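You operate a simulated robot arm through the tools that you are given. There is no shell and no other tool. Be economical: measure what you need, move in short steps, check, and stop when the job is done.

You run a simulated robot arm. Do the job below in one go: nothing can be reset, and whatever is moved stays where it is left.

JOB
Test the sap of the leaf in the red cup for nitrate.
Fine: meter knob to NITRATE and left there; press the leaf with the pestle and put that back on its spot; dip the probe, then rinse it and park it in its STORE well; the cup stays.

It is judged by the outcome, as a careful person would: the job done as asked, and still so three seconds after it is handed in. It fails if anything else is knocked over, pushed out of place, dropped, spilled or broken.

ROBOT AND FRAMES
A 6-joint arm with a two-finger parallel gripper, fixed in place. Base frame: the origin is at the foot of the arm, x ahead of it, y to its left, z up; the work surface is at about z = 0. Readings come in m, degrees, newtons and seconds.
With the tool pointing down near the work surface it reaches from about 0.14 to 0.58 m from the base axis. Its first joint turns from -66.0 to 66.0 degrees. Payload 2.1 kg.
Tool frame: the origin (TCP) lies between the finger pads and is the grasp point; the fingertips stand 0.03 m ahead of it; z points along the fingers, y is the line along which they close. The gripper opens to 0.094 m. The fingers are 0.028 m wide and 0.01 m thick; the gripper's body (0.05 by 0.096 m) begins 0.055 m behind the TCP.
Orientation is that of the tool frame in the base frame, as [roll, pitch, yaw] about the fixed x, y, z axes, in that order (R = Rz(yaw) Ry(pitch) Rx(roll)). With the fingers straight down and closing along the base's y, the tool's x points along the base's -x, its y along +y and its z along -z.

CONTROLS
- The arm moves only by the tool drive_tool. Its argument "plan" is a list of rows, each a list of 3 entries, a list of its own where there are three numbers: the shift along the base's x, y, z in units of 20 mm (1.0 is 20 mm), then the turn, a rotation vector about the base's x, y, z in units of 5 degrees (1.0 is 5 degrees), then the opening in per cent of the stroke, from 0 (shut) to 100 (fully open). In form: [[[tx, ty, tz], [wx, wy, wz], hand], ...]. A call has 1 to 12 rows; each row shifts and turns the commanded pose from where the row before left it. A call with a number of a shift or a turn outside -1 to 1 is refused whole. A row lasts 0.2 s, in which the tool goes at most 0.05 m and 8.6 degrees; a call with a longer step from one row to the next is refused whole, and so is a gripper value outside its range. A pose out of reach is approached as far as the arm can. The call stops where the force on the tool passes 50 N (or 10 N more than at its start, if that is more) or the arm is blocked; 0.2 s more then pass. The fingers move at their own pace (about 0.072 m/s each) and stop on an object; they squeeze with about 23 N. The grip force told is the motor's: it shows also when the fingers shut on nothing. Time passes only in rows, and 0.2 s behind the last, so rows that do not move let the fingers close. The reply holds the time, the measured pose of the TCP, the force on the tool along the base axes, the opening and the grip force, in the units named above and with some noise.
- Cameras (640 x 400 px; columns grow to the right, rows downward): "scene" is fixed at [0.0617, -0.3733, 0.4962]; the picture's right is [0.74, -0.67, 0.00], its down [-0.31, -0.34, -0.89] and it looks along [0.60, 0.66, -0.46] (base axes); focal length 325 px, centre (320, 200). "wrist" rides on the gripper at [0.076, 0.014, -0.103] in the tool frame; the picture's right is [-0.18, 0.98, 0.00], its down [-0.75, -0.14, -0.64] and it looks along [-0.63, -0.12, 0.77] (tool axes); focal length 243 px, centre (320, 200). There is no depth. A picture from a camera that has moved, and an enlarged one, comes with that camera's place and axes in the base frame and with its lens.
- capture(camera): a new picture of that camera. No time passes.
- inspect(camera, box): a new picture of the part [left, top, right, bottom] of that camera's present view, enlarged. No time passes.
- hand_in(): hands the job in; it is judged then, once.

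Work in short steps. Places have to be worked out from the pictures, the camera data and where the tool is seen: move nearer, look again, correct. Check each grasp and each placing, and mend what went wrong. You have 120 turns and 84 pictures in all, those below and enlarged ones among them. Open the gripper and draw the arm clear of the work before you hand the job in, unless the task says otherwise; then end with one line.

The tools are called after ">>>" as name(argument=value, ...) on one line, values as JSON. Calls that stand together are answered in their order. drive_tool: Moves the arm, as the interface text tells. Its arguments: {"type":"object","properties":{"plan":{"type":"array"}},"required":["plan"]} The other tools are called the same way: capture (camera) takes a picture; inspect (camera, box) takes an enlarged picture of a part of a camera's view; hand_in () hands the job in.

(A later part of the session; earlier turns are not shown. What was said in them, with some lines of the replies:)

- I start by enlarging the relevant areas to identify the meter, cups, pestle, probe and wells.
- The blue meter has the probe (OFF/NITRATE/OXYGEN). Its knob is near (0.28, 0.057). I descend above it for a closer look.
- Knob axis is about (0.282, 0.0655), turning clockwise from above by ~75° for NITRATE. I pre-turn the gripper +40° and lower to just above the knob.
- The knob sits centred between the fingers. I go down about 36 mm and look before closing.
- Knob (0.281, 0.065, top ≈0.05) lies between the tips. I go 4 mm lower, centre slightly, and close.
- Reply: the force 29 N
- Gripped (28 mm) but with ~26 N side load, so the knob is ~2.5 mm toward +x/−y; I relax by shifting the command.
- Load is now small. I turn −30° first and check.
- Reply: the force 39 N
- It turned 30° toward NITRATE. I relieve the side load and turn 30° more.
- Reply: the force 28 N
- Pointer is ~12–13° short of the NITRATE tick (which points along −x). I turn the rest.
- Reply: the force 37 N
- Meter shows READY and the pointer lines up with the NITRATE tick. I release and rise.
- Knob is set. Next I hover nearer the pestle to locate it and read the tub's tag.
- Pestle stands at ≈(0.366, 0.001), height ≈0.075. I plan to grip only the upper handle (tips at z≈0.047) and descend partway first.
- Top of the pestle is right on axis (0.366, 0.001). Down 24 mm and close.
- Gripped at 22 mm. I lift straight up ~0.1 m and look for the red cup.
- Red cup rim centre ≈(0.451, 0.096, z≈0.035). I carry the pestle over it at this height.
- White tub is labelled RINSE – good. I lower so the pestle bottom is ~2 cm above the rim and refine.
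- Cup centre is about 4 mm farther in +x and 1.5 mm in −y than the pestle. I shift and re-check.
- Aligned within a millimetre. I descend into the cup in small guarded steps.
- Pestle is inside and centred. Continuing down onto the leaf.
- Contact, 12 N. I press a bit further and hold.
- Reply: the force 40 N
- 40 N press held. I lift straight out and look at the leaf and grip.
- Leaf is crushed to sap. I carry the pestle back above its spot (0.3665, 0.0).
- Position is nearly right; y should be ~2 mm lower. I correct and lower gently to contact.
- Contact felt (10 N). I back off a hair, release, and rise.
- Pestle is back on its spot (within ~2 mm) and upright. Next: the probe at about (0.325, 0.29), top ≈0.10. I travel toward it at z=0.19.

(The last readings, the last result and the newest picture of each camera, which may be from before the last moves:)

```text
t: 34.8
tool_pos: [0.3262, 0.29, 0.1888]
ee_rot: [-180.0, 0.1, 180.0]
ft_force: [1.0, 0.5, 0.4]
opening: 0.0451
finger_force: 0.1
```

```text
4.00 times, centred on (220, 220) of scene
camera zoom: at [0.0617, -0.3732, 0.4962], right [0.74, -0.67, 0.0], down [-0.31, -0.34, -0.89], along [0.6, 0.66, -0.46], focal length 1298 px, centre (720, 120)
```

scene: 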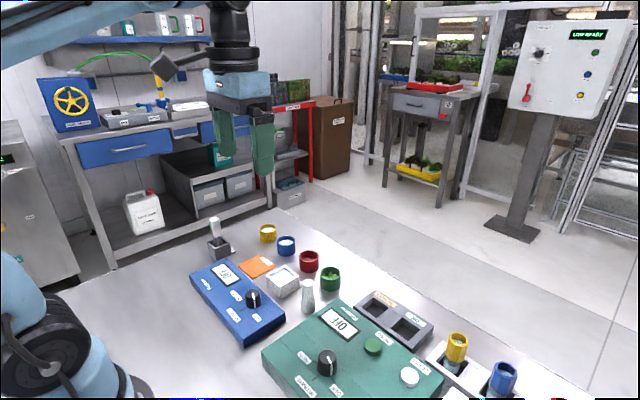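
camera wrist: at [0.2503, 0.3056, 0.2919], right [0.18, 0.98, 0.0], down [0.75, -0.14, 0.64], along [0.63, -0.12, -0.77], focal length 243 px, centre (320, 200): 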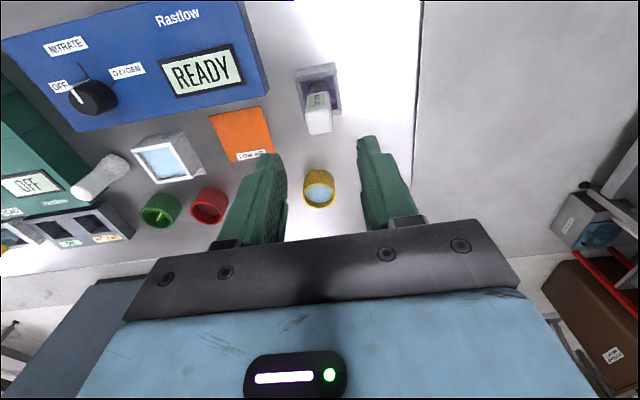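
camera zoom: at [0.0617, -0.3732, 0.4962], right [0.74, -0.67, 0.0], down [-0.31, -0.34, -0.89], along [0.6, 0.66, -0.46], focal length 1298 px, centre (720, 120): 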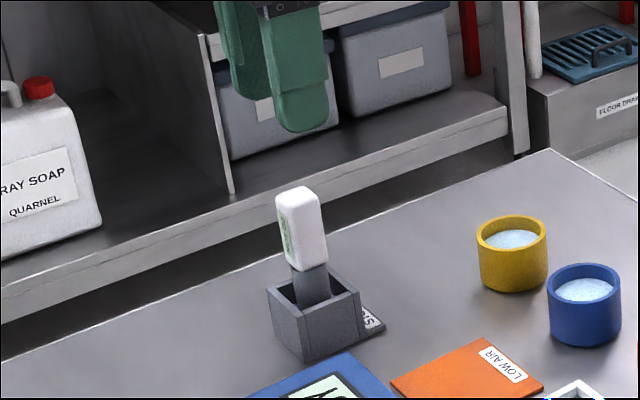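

TCP is right above the probe head; faces are aligned with the base axes. I lower to just above it and check.

>>> drive_tool(plan=[[[0, 0, -1], [0, 0, 0], 48], [[0, 0, -1], [0, 0, 0], 48], [[0, 0, -0.9], [0, 0, 0], 48], [[0, 0, 0], [0, 0, 0], 48]])

>>> inspect(camera="wrist", box=[240, 60, 400, 200])

>>> inspect(camera="scene", box=[190, 190, 270, 260])

```text
t: 35.8
tool_pos: [0.3248, 0.2878, 0.13]
ee_rot: [180.0, 0.0, 180.0]
ft_force: [-0.3, 0.5, -0.1]
opening: 0.0453
finger_force: 0.1
```

```text
2.86 times, centred on (320, 130) of wrist
camera zoom: at [0.249, 0.3039, 0.2338], right [0.18, 0.98, 0.0], down [0.75, -0.14, 0.64], along [0.63, -0.12, -0.77], focal length 693 px, centre (320, 400)
```

zoom: 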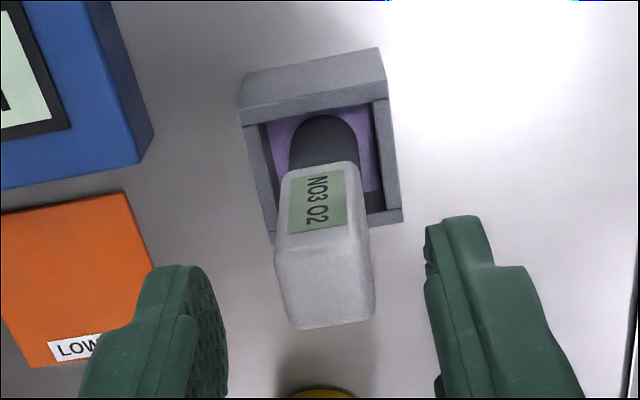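

```text
5.71 times, centred on (230, 225) of scene
camera zoom: at [0.0617, -0.3733, 0.4962], right [0.74, -0.67, 0.0], down [-0.31, -0.34, -0.89], along [0.6, 0.66, -0.46], focal length 1855 px, centre (834, 57)
```

zoom: 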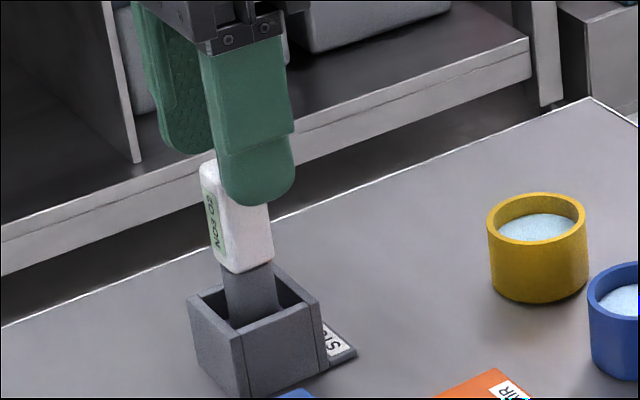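

Head centre is about (0.328, 0.290). I shift slightly, go down to grip the head at TCP z≈0.085, and close.

>>> drive_tool(plan=[[[0.15, 0.08, -0.75], [0, 0, 0], 48], [[0, 0, -0.75], [0, 0, 0], 48], [[0, 0, -0.75], [0, 0, 0], 48], [[0, 0, 0], [0, 0, 0], 48], [[0, 0, 0], [0, 0, 0], 0], [[0, 0, 0], [0, 0, 0], 0], [[0, 0, 0], [0, 0, 0], 0]])

>>> inspect(camera="wrist", box=[240, 60, 400, 200])

>>> inspect(camera="scene", box=[190, 190, 270, 260])

```text
t: 37.4
tool_pos: [0.3272, 0.2894, 0.0851]
ee_rot: [179.9, 0.0, 180.0]
ft_force: [-0.2, -0.7, -0.4]
opening: 0.0221
finger_force: 23.2
```

```text
2.86 times, centred on (320, 130) of wrist
camera zoom: at [0.2525, 0.3053, 0.1889], right [0.18, 0.98, 0.0], down [0.75, -0.14, 0.64], along [0.63, -0.12, -0.77], focal length 693 px, centre (320, 400)
```

zoom: 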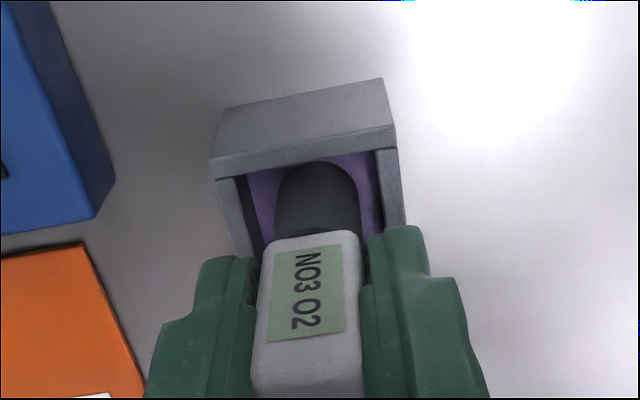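

```text
5.71 times, centred on (230, 225) of scene
camera zoom: at [0.0617, -0.3732, 0.4962], right [0.74, -0.67, 0.0], down [-0.31, -0.34, -0.89], along [0.6, 0.66, -0.46], focal length 1855 px, centre (834, 57)
```

zoom: 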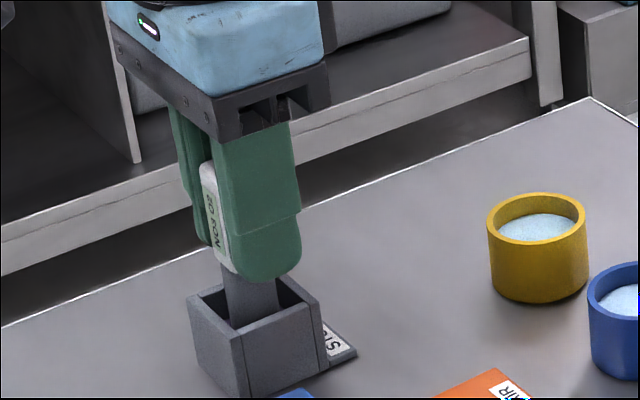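

Gripped firmly. Stored grip pose: (0.327, 0.2895, 0.085). I lift straight up and look at the shaft.

>>> drive_tool(plan=[[[0, 0, 0.5], [0, 0, 0], 0], [[0, 0, 1], [0, 0, 0], 0], [[0, 0, 1], [0, 0, 0], 0], [[0, 0, 1], [0, 0, 0], 0], [[0, 0, 1], [0, 0, 0], 0], [[0, 0, 0.5], [0, 0, 0], 0], [[0, 0, 0], [0, 0, 0], 0]])

>>> inspect(camera="wrist", box=[240, 60, 400, 200])

>>> inspect(camera="scene", box=[170, 150, 290, 260])

```text
t: 39.0
tool_pos: [0.3276, 0.2885, 0.1855]
ee_rot: [180.0, 0.1, 180.0]
ft_force: [-0.2, 0.2, -0.2]
opening: 0.0218
finger_force: 22.9
```

```text
2.86 times, centred on (320, 130) of wrist
camera zoom: at [0.2523, 0.3054, 0.2895], right [0.18, 0.98, 0.0], down [0.75, -0.14, 0.64], along [0.63, -0.12, -0.77], focal length 693 px, centre (320, 400)
```

zoom: 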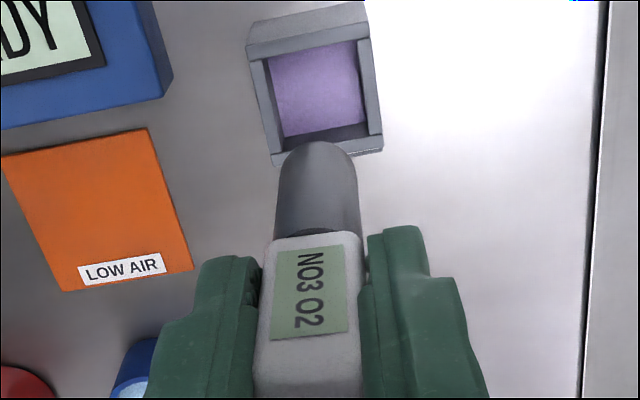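

```text
3.64 times, centred on (230, 205) of scene
camera zoom: at [0.0617, -0.3732, 0.4962], right [0.74, -0.67, 0.0], down [-0.31, -0.34, -0.89], along [0.6, 0.66, -0.46], focal length 1180 px, centre (647, 182)
```

zoom: 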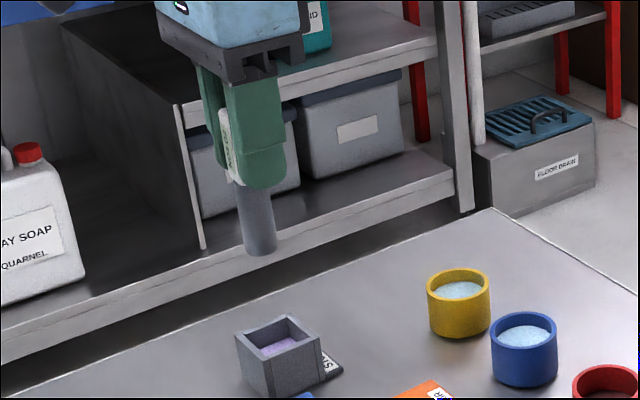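

Probe out, round shaft, tip ~0.081 below TCP. I carry it over the red cup.

>>> drive_tool(plan=[[[0.627, -0.953, 0], [0, 0, 0], 0], [[0.627, -0.953, 0], [0, 0, 0], 0], [[0.627, -0.953, 0], [0, 0, 0], 0], [[0.627, -0.953, 0], [0, 0, 0], 0], [[0.627, -0.953, 0], [0, 0, 0], 0], [[0.627, -0.953, 0], [0, 0, 0], 0], [[0.627, -0.953, 0], [0, 0, 0], 0], [[0.627, -0.953, 0], [0, 0, 0], 0], [[0.627, -0.953, 0], [0, 0, 0], 0], [[0.627, -0.953, 0], [0, 0, 0], 0], [[0, 0, -1], [0, 0, 0], 0], [[0, 0, -1], [0, 0, 0], 0]])

>>> inspect(camera="wrist", box=[240, 60, 400, 200])

>>> inspect(camera="scene", box=[270, 200, 350, 270])

```text
t: 41.6
tool_pos: [0.4521, 0.0993, 0.1449]
ee_rot: [-180.0, 0.0, 179.9]
ft_force: [0.4, 0.7, -0.5]
opening: 0.0214
finger_force: 23.5
```

```text
2.86 times, centred on (320, 130) of wrist
camera zoom: at [0.3772, 0.1146, 0.2491], right [0.18, 0.98, 0.0], down [0.75, -0.14, 0.64], along [0.63, -0.12, -0.77], focal length 693 px, centre (320, 400)
```

zoom: 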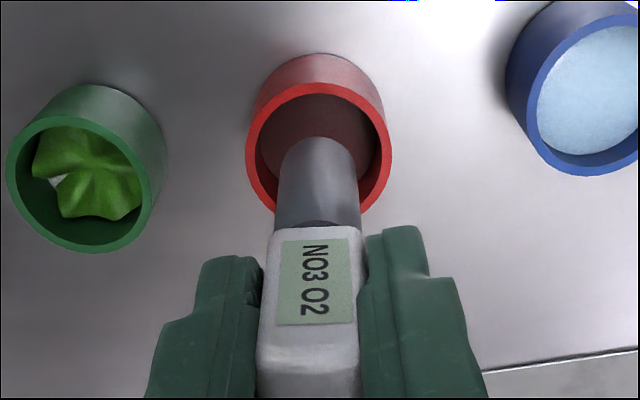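

```text
5.71 times, centred on (310, 235) of scene
camera zoom: at [0.0617, -0.3733, 0.4962], right [0.74, -0.67, 0.0], down [-0.31, -0.34, -0.89], along [0.6, 0.66, -0.46], focal length 1855 px, centre (377, 0)
```

zoom: 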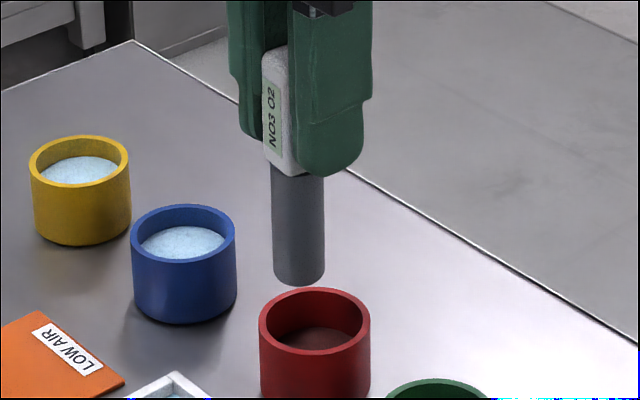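

The shaft sits ~6–7 mm short in x relative to the cup centre. I correct and lower to the rim.

>>> drive_tool(plan=[[[0.33, -0.05, 0], [0, 0, 0], 0], [[0, 0, -0.6], [0, 0, 0], 0], [[0, 0, 0], [0, 0, 0], 0]])

>>> inspect(camera="wrist", box=[240, 60, 400, 200])

>>> inspect(camera="scene", box=[270, 200, 350, 270])

```text
t: 42.4
tool_pos: [0.4611, 0.0992, 0.1331]
ee_rot: [179.9, -0.1, 180.0]
ft_force: [0.6, 0.5, -0.3]
opening: 0.0213
finger_force: 22.9
```

```text
2.86 times, centred on (320, 130) of wrist
camera zoom: at [0.3854, 0.1145, 0.237], right [0.18, 0.98, 0.0], down [0.75, -0.14, 0.64], along [0.63, -0.12, -0.77], focal length 693 px, centre (320, 400)
```

zoom: 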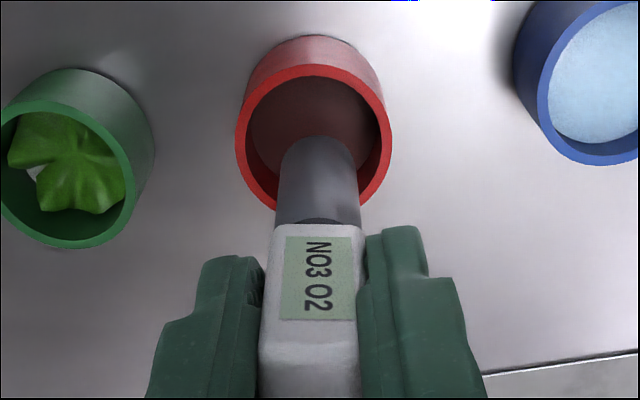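

```text
5.71 times, centred on (310, 235) of scene
camera zoom: at [0.0617, -0.3733, 0.4962], right [0.74, -0.67, 0.0], down [-0.31, -0.34, -0.89], along [0.6, 0.66, -0.46], focal length 1855 px, centre (377, 0)
```

zoom: 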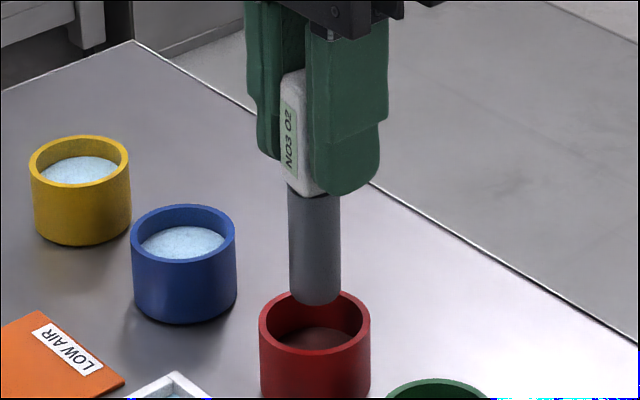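

Aligned. I lower into the cup, guarded.

>>> drive_tool(plan=[[[-0.04, -0.04, -0.5], [0, 0, 0], 0], [[0, 0, -0.5], [0, 0, 0], 0], [[0, 0, -0.4], [0, 0, 0], 0], [[0, 0, -0.3], [0, 0, 0], 0], [[0, 0, 0], [0, 0, 0], 0]])

>>> inspect(camera="scene", box=[180, 200, 360, 350])

>>> inspect(camera="wrist", box=[240, 60, 400, 200])

```text
t: 43.6
tool_pos: [0.4601, 0.0983, 0.0989]
ee_rot: [-180.0, 0.0, 179.9]
ft_force: [0.7, -0.8, -0.8]
opening: 0.0213
finger_force: 23.0
```

```text
2.67 times, centred on (270, 275) of scene
camera zoom: at [0.0617, -0.3733, 0.4962], right [0.74, -0.67, 0.0], down [-0.31, -0.34, -0.89], along [0.6, 0.66, -0.46], focal length 866 px, centre (453, 0)
```

zoom: 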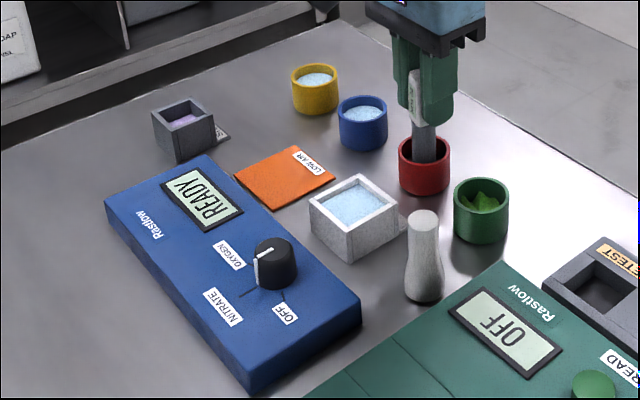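

```text
2.86 times, centred on (320, 130) of wrist
camera zoom: at [0.3837, 0.1134, 0.2033], right [0.18, 0.98, 0.0], down [0.75, -0.14, 0.64], along [0.63, -0.12, -0.77], focal length 693 px, centre (320, 400)
```

zoom: 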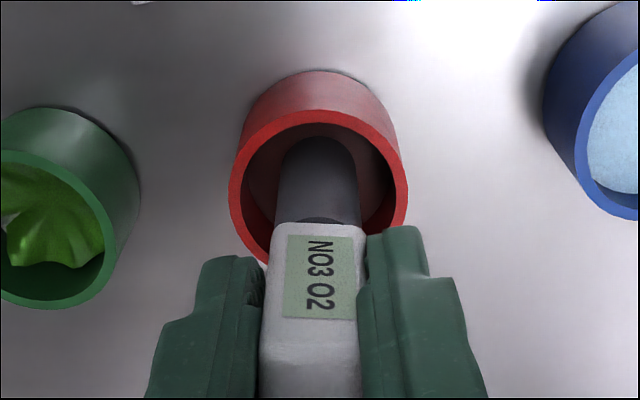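

Still READY and no contact, so the tip is above the sap. I lower another ~6 mm in small steps.

>>> drive_tool(plan=[[[0, 0, -0.15], [0, 0, 0], 0], [[0, 0, -0.15], [0, 0, 0], 0], [[0, 0, 0], [0, 0, 0], 0], [[0, 0, 0], [0, 0, 0], 0]])

>>> inspect(camera="scene", box=[180, 200, 360, 350])

```text
t: 44.6
tool_pos: [0.4585, 0.098, 0.0943]
ee_rot: [-180.0, 0.1, -180.0]
ft_force: [0.3, 2.2, 17.7]
opening: 0.0214
finger_force: 22.8
```

```text
2.67 times, centred on (270, 275) of scene
camera zoom: at [0.0616, -0.3733, 0.4962], right [0.74, -0.67, 0.0], down [-0.31, -0.34, -0.89], along [0.6, 0.66, -0.46], focal length 866 px, centre (453, 0)
```

zoom: 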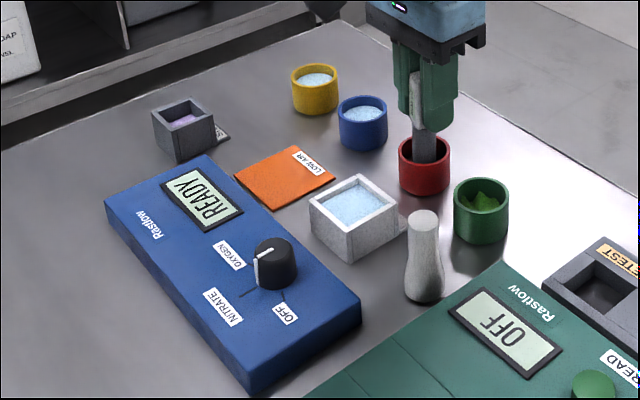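

Tip touches the cup floor (18 N). I ease up 0.6 mm and hold a few seconds for a reading.

>>> drive_tool(plan=[[[0, 0, 0.06], [0, 0, 0], 0], [[0, 0, 0], [0, 0, 0], 0], [[0, 0, 0], [0, 0, 0], 0], [[0, 0, 0], [0, 0, 0], 0], [[0, 0, 0], [0, 0, 0], 0], [[0, 0, 0], [0, 0, 0], 0], [[0, 0, 0], [0, 0, 0], 0], [[0, 0, 0], [0, 0, 0], 0], [[0, 0, 0], [0, 0, 0], 0], [[0, 0, 0], [0, 0, 0], 0], [[0, 0, 0], [0, 0, 0], 0], [[0, 0, 0], [0, 0, 0], 0]])

>>> inspect(camera="scene", box=[180, 200, 360, 350])

```text
t: 47.2
tool_pos: [0.4589, 0.0986, 0.0956]
ee_rot: [-179.9, 0.0, 180.0]
ft_force: [-0.5, 0.2, -0.9]
opening: 0.0214
finger_force: 23.3
```

```text
2.67 times, centred on (270, 275) of scene
camera zoom: at [0.0617, -0.3733, 0.4962], right [0.74, -0.67, 0.0], down [-0.31, -0.34, -0.89], along [0.6, 0.66, -0.46], focal length 866 px, centre (453, 0)
```

zoom: 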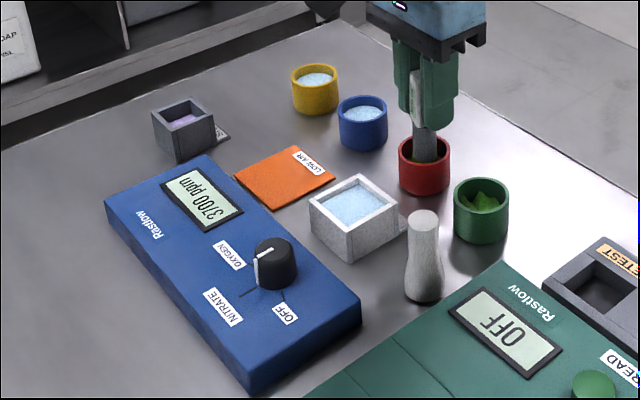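

Reading: 3700 ppm. I lift the probe out and move over the RINSE tub (≈0.372, 0.086).

>>> drive_tool(plan=[[[0, 0, 0.5], [0, 0, 0], 0], [[0, 0, 1], [0, 0, 0], 0], [[0, 0, 1], [0, 0, 0], 0], [[0, 0, 1], [0, 0, 0], 0], [[0, 0, 0], [0, 0, 0], 0], [[-0.81, -0.11, 0], [0, 0, 0], 0], [[-0.81, -0.11, 0], [0, 0, 0], 0], [[-0.81, -0.11, 0], [0, 0, 0], 0], [[-0.81, -0.11, 0], [0, 0, 0], 0], [[-0.81, -0.11, 0], [0, 0, 0], 0], [[0, 0, -0.5], [0, 0, 0], 0], [[0, 0, 0], [0, 0, 0], 0]])

>>> inspect(camera="wrist", box=[240, 60, 400, 200])

>>> inspect(camera="scene", box=[230, 210, 340, 310])

```text
t: 49.8
tool_pos: [0.3781, 0.0862, 0.1556]
ee_rot: [180.0, 0.0, -180.0]
ft_force: [-0.5, 0.0, -1.4]
opening: 0.0214
finger_force: 23.0
```

```text
2.86 times, centred on (320, 130) of wrist
camera zoom: at [0.3026, 0.1013, 0.2593], right [0.18, 0.98, 0.0], down [0.75, -0.14, 0.64], along [0.63, -0.12, -0.77], focal length 693 px, centre (320, 400)
```

zoom: 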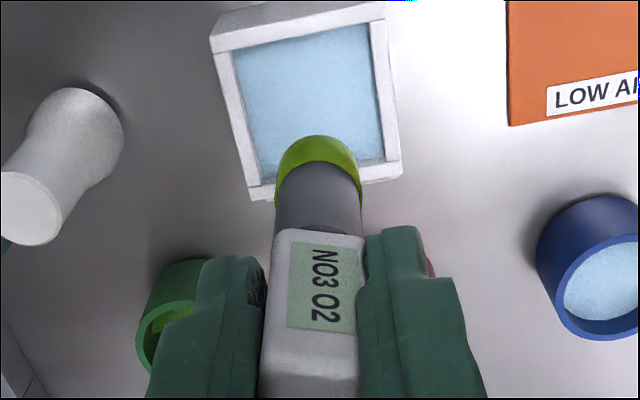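

```text
4.00 times, centred on (285, 260) of scene
camera zoom: at [0.0617, -0.3733, 0.4962], right [0.74, -0.67, 0.0], down [-0.31, -0.34, -0.89], along [0.6, 0.66, -0.46], focal length 1298 px, centre (460, -40)
```

zoom: 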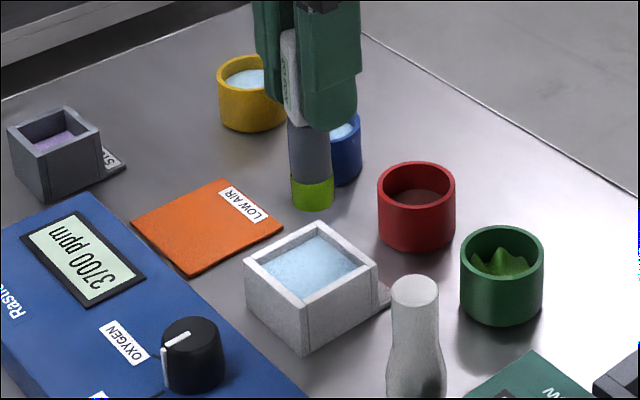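

Tip carries green sap ~1 cm high. Tub centre is within ~2 mm; I correct and lower the tip into the rinse water.

>>> drive_tool(plan=[[[-0.09, -0.05, -0.6], [0, 0, 0], 0], [[0, 0, -0.6], [0, 0, 0], 0], [[0, 0, -0.4], [0, 0, 0], 0], [[0, 0, 0], [0, 0, 0], 0]])

>>> inspect(camera="wrist", box=[240, 60, 400, 200])

>>> inspect(camera="scene", box=[230, 210, 340, 310])

```text
t: 50.8
tool_pos: [0.3749, 0.0858, 0.1232]
ee_rot: [-180.0, 0.0, 180.0]
ft_force: [0.3, -1.5, 0.0]
opening: 0.0211
finger_force: 23.2
```

```text
2.86 times, centred on (320, 130) of wrist
camera zoom: at [0.2998, 0.1009, 0.2271], right [0.18, 0.98, 0.0], down [0.75, -0.14, 0.64], along [0.63, -0.12, -0.77], focal length 693 px, centre (320, 400)
```

zoom: 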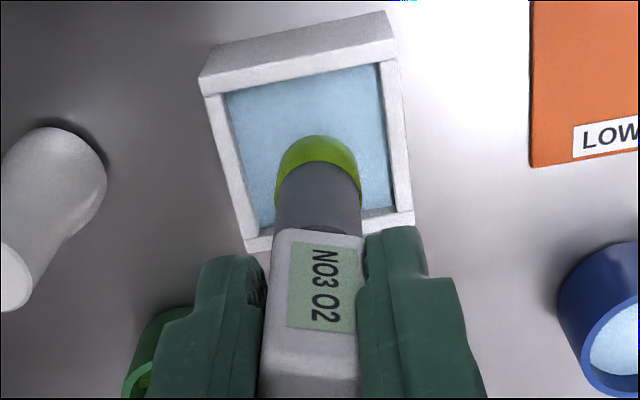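

```text
4.00 times, centred on (285, 260) of scene
camera zoom: at [0.0617, -0.3733, 0.4962], right [0.74, -0.67, 0.0], down [-0.31, -0.34, -0.89], along [0.6, 0.66, -0.46], focal length 1298 px, centre (460, -40)
```

zoom: 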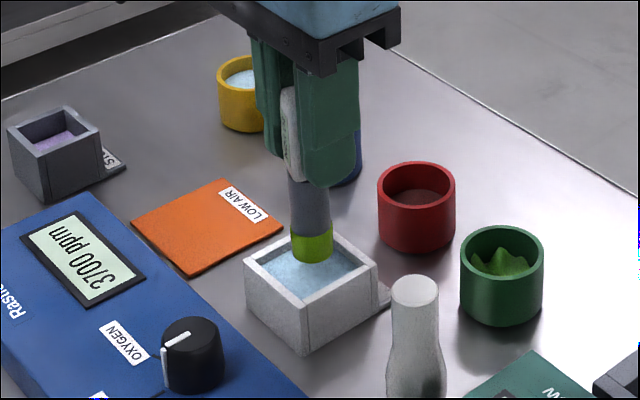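

Centred over the tub. I dip to ~12 mm above the table and dwell.

>>> drive_tool(plan=[[[0, 0, -0.5], [0, 0, 0], 0], [[0, 0, -0.5], [0, 0, 0], 0], [[0, 0, -0.45], [0, 0, 0], 0], [[0, 0, 0], [0, 0, 0], 0], [[0, 0, 0], [0, 0, 0], 0], [[0, 0, 0], [0, 0, 0], 0], [[0, 0, 0], [0, 0, 0], 0], [[0, 0, 0], [0, 0, 0], 0], [[0, 0, 0], [0, 0, 0], 0], [[0, 0, 0], [0, 0, 0], 0], [[0, 0, 0], [0, 0, 0], 0]])

>>> inspect(camera="scene", box=[230, 210, 340, 310])

```text
t: 53.2
tool_pos: [0.3763, 0.0859, 0.0927]
ee_rot: [-180.0, 0.0, 179.9]
ft_force: [-0.3, -0.4, -0.4]
opening: 0.0212
finger_force: 23.4
```

```text
4.00 times, centred on (285, 260) of scene
camera zoom: at [0.0617, -0.3733, 0.4962], right [0.74, -0.67, 0.0], down [-0.31, -0.34, -0.89], along [0.6, 0.66, -0.46], focal length 1298 px, centre (460, -40)
```

zoom: 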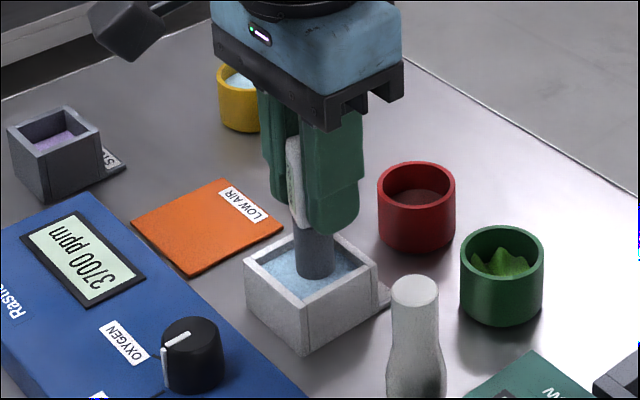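

Submerged past the sap line. I lift out and check it is clean.

>>> drive_tool(plan=[[[0, 0, 0.5], [0, 0, 0], 0], [[0, 0, 0.9], [0, 0, 0], 0], [[0, 0, 1], [0, 0, 0], 0], [[0, 0, 1], [0, 0, 0], 0], [[0, 0, 1], [0, 0, 0], 0], [[0, 0, 0.25], [0, 0, 0], 0], [[0, 0, 0], [0, 0, 0], 0]])

>>> inspect(camera="scene", box=[200, 180, 340, 310])

>>> inspect(camera="wrist", box=[240, 60, 400, 200])

```text
t: 54.8
tool_pos: [0.3757, 0.0852, 0.1878]
ee_rot: [180.0, 0.0, -180.0]
ft_force: [0.2, 0.9, -0.9]
opening: 0.0213
finger_force: 23.1
```

```text
3.08 times, centred on (270, 245) of scene
camera zoom: at [0.0617, -0.3733, 0.4962], right [0.74, -0.67, 0.0], down [-0.31, -0.34, -0.89], along [0.6, 0.66, -0.46], focal length 999 px, centre (474, 62)
```

zoom: 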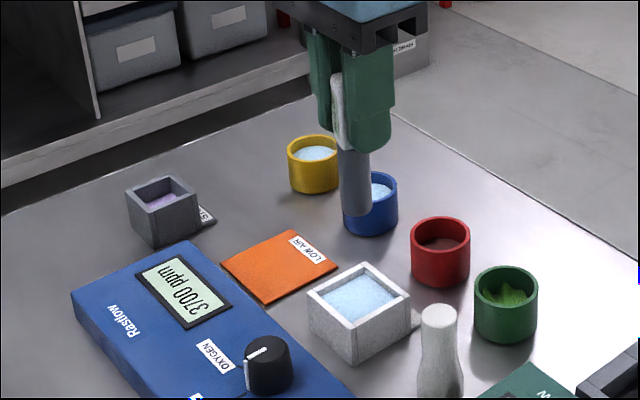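

```text
2.86 times, centred on (320, 130) of wrist
camera zoom: at [0.3007, 0.1005, 0.2912], right [0.18, 0.98, 0.0], down [0.75, -0.14, 0.64], along [0.63, -0.12, -0.77], focal length 693 px, centre (320, 400)
```

zoom: 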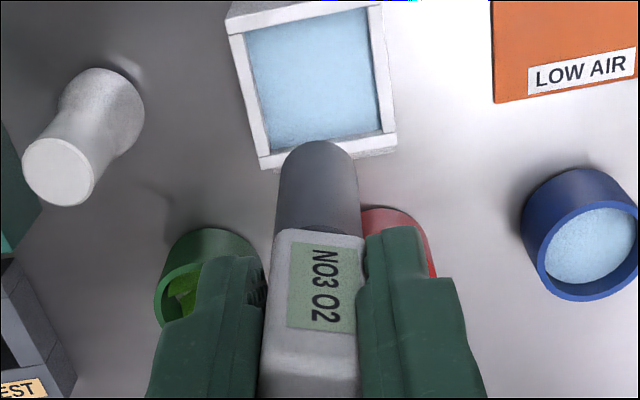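

Probe is clean. I carry it back above the STORE well.

>>> drive_tool(plan=[[[-0.221, 0.926, 0], [0, 0, 0], 0], [[-0.221, 0.926, 0], [0, 0, 0], 0], [[-0.221, 0.926, 0], [0, 0, 0], 0], [[-0.221, 0.926, 0], [0, 0, 0], 0], [[-0.221, 0.926, 0], [0, 0, 0], 0], [[-0.221, 0.926, 0], [0, 0, 0], 0], [[-0.221, 0.926, 0], [0, 0, 0], 0], [[-0.221, 0.926, 0], [0, 0, 0], 0], [[-0.221, 0.926, 0], [0, 0, 0], 0], [[-0.221, 0.926, 0], [0, 0, 0], 0], [[-0.221, 0.926, 0], [0, 0, 0], 0], [[0, 0, 0], [0, 0, 0], 0]])

>>> drive_tool(plan=[[[0, 0, -1], [0, 0, 0], 0], [[0, 0, -1], [0, 0, 0], 0], [[0, 0, -0.5], [0, 0, 0], 0], [[0, 0, 0], [0, 0, 0], 0]])

>>> inspect(camera="scene", box=[190, 190, 270, 260])

>>> inspect(camera="wrist", box=[240, 60, 400, 200])

```text
t: 57.4
tool_pos: [0.3271, 0.287, 0.1874]
ee_rot: [179.9, 0.0, 180.0]
ft_force: [-0.5, -0.6, 0.0]
opening: 0.0211
finger_force: 23.2
```

```text
t: 58.4
tool_pos: [0.3278, 0.2881, 0.1381]
ee_rot: [179.9, 0.0, -179.9]
ft_force: [-0.1, 0.2, -0.8]
opening: 0.0214
finger_force: 23.0
```

```text
5.71 times, centred on (230, 225) of scene
camera zoom: at [0.0617, -0.3733, 0.4962], right [0.74, -0.67, 0.0], down [-0.31, -0.34, -0.89], along [0.6, 0.66, -0.46], focal length 1855 px, centre (834, 57)
```

zoom: 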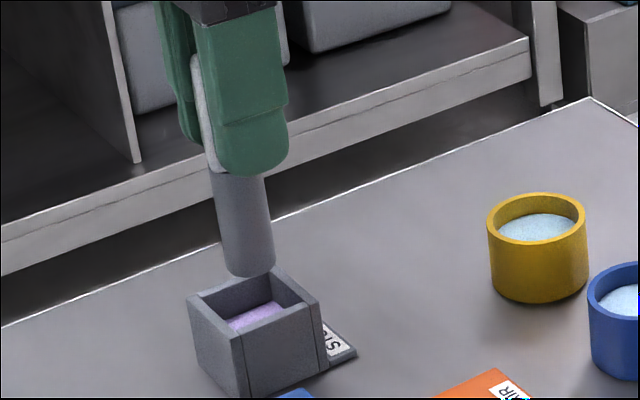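

```text
2.86 times, centred on (320, 130) of wrist
camera zoom: at [0.2531, 0.3028, 0.2409], right [0.18, 0.98, 0.0], down [0.75, -0.14, 0.64], along [0.63, -0.12, -0.77], focal length 693 px, centre (320, 400)
```

zoom: 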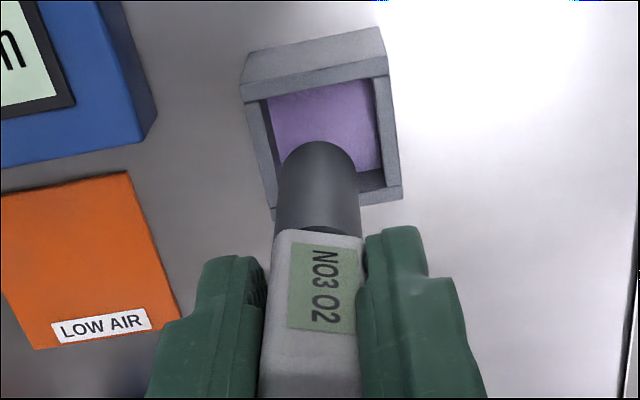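

Tip is above the well; well centre is ~2 mm further in +x and +y. I correct and lower in stages.

>>> drive_tool(plan=[[[0.08, 0.09, 0], [0, 0, 0], 0], [[0, 0, -0.6], [0, 0, 0], 0], [[0, 0, -0.5], [0, 0, 0], 0], [[0, 0, 0], [0, 0, 0], 0]])

>>> inspect(camera="scene", box=[190, 190, 270, 260])

>>> inspect(camera="wrist", box=[240, 60, 400, 200])

```text
t: 59.4
tool_pos: [0.3305, 0.2902, 0.1158]
ee_rot: [-179.9, 0.1, 180.0]
ft_force: [0.3, 0.0, 0.2]
opening: 0.0211
finger_force: 23.1
```

```text
5.71 times, centred on (230, 225) of scene
camera zoom: at [0.0617, -0.3733, 0.4962], right [0.74, -0.67, 0.0], down [-0.31, -0.34, -0.89], along [0.6, 0.66, -0.46], focal length 1855 px, centre (834, 57)
```

zoom: 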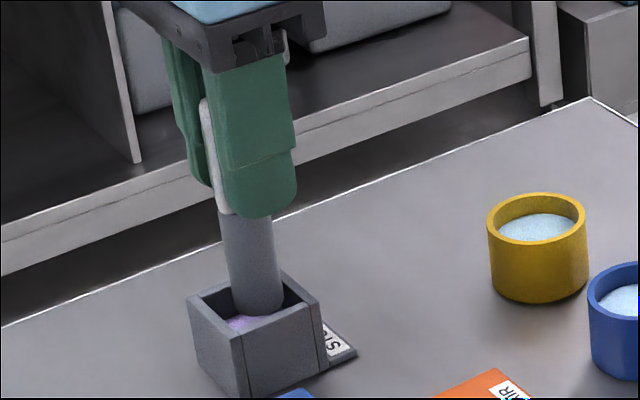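

```text
2.86 times, centred on (320, 130) of wrist
camera zoom: at [0.2546, 0.3052, 0.2191], right [0.18, 0.98, 0.0], down [0.75, -0.14, 0.64], along [0.63, -0.12, -0.77], focal length 693 px, centre (320, 400)
```

zoom: 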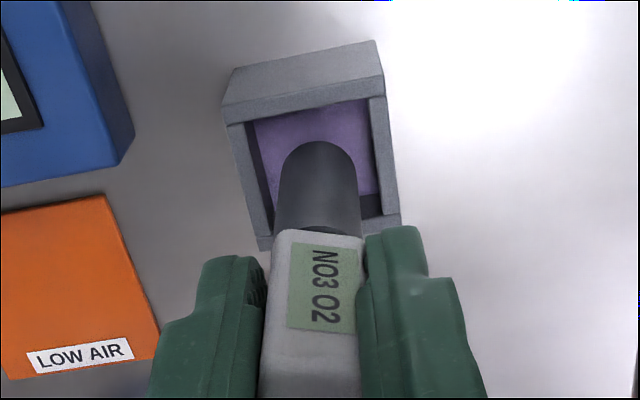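

Tip is in the well mouth with clearance. Continuing down gently.

>>> drive_tool(plan=[[[-0.05, 0, -0.4], [0, 0, 0], 0], [[0, 0, -0.4], [0, 0, 0], 0], [[0, 0, -0.3], [0, 0, 0], 0], [[0, 0, -0.2], [0, 0, 0], 0], [[0, 0, 0], [0, 0, 0], 0]])

>>> inspect(camera="scene", box=[190, 190, 270, 260])

```text
t: 60.6
tool_pos: [0.328, 0.2912, 0.0893]
ee_rot: [180.0, 0.0, 179.9]
ft_force: [-0.8, -0.7, -0.1]
opening: 0.0212
finger_force: 22.9
```

```text
5.71 times, centred on (230, 225) of scene
camera zoom: at [0.0617, -0.3732, 0.4962], right [0.74, -0.67, 0.0], down [-0.31, -0.34, -0.89], along [0.6, 0.66, -0.46], focal length 1855 px, centre (834, 57)
```

zoom: 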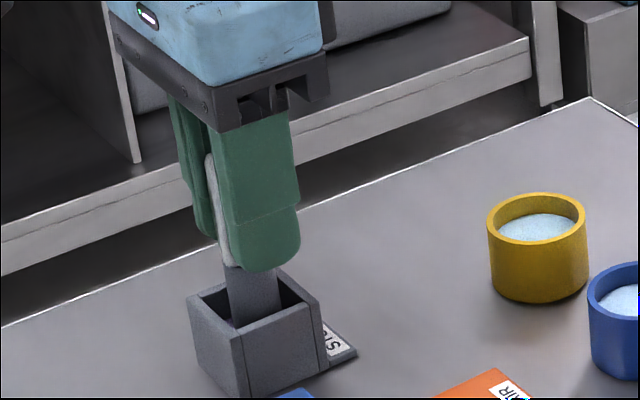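

Almost seated, no load. I lower the last few millimetres to contact.

>>> drive_tool(plan=[[[0, 0, -0.1], [0, 0, 0], 0], [[0, 0, -0.08], [0, 0, 0], 0], [[0, 0, 0], [0, 0, 0], 0]])

```text
t: 61.4
tool_pos: [0.3301, 0.29, 0.0859]
ee_rot: [179.9, 0.0, -180.0]
ft_force: [-0.1, 0.3, 17.7]
opening: 0.0215
finger_force: 22.6
```

Seated (18 N). I ease off slightly, open, and rise clear.

>>> drive_tool(plan=[[[0, 0, 0.06], [0, 0, 0], 0], [[0, 0, 0], [0, 0, 0], 48], [[0, 0, 0], [0, 0, 0], 48], [[0, 0, 0.5], [0, 0, 0], 48], [[0, 0, 1], [0, 0, 0], 48], [[0, 0, 1], [0, 0, 0], 48], [[0, 0, 1], [0, 0, 0], 48], [[0, 0, 1], [0, 0, 0], 48], [[0, 0, 1], [0, 0, 0], 48], [[0, 0, 1], [0, 0, 0], 48]])

>>> inspect(camera="scene", box=[180, 190, 360, 340])

>>> capture(camera="wrist")

```text
t: 63.6
tool_pos: [0.3293, 0.2893, 0.2183]
ee_rot: [179.9, 0.0, 180.0]
ft_force: [-0.1, 0.5, 0.0]
opening: 0.045
finger_force: 0.1
```

```text
2.67 times, centred on (270, 265) of scene
camera zoom: at [0.0617, -0.3733, 0.4962], right [0.74, -0.67, 0.0], down [-0.31, -0.34, -0.89], along [0.6, 0.66, -0.46], focal length 866 px, centre (453, 27)
```

zoom: 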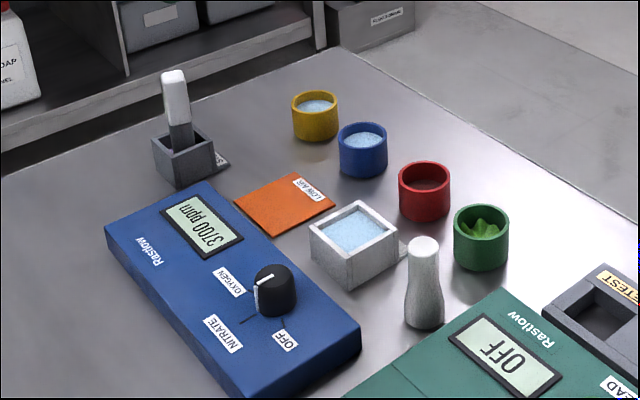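

```text
14 pictures are left
camera wrist: at [0.2527, 0.3051, 0.321], right [0.18, 0.98, 0.0], down [0.75, -0.14, 0.64], along [0.63, -0.12, -0.77], focal length 243 px, centre (320, 200)
```

wrist: 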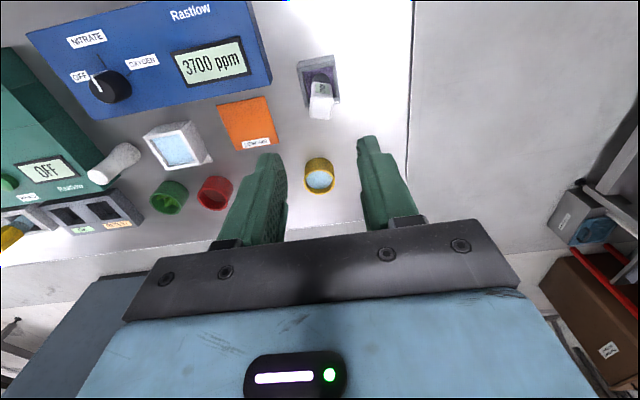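

Probe is parked in STORE, pestle on its spot, knob on NITRATE with 3700 ppm shown, cups in place, and the arm is open and clear. Handing in.

>>> hand_in()

```text
The job is handed in.
```

I tested the sap from the leaf in the red cup for nitrate, and the meter reads 3700 ppm. The knob is left on NITRATE, the pestle is back on its spot to within about 2 mm, and the rinsed probe is parked in its STORE well; the red cup was not moved.
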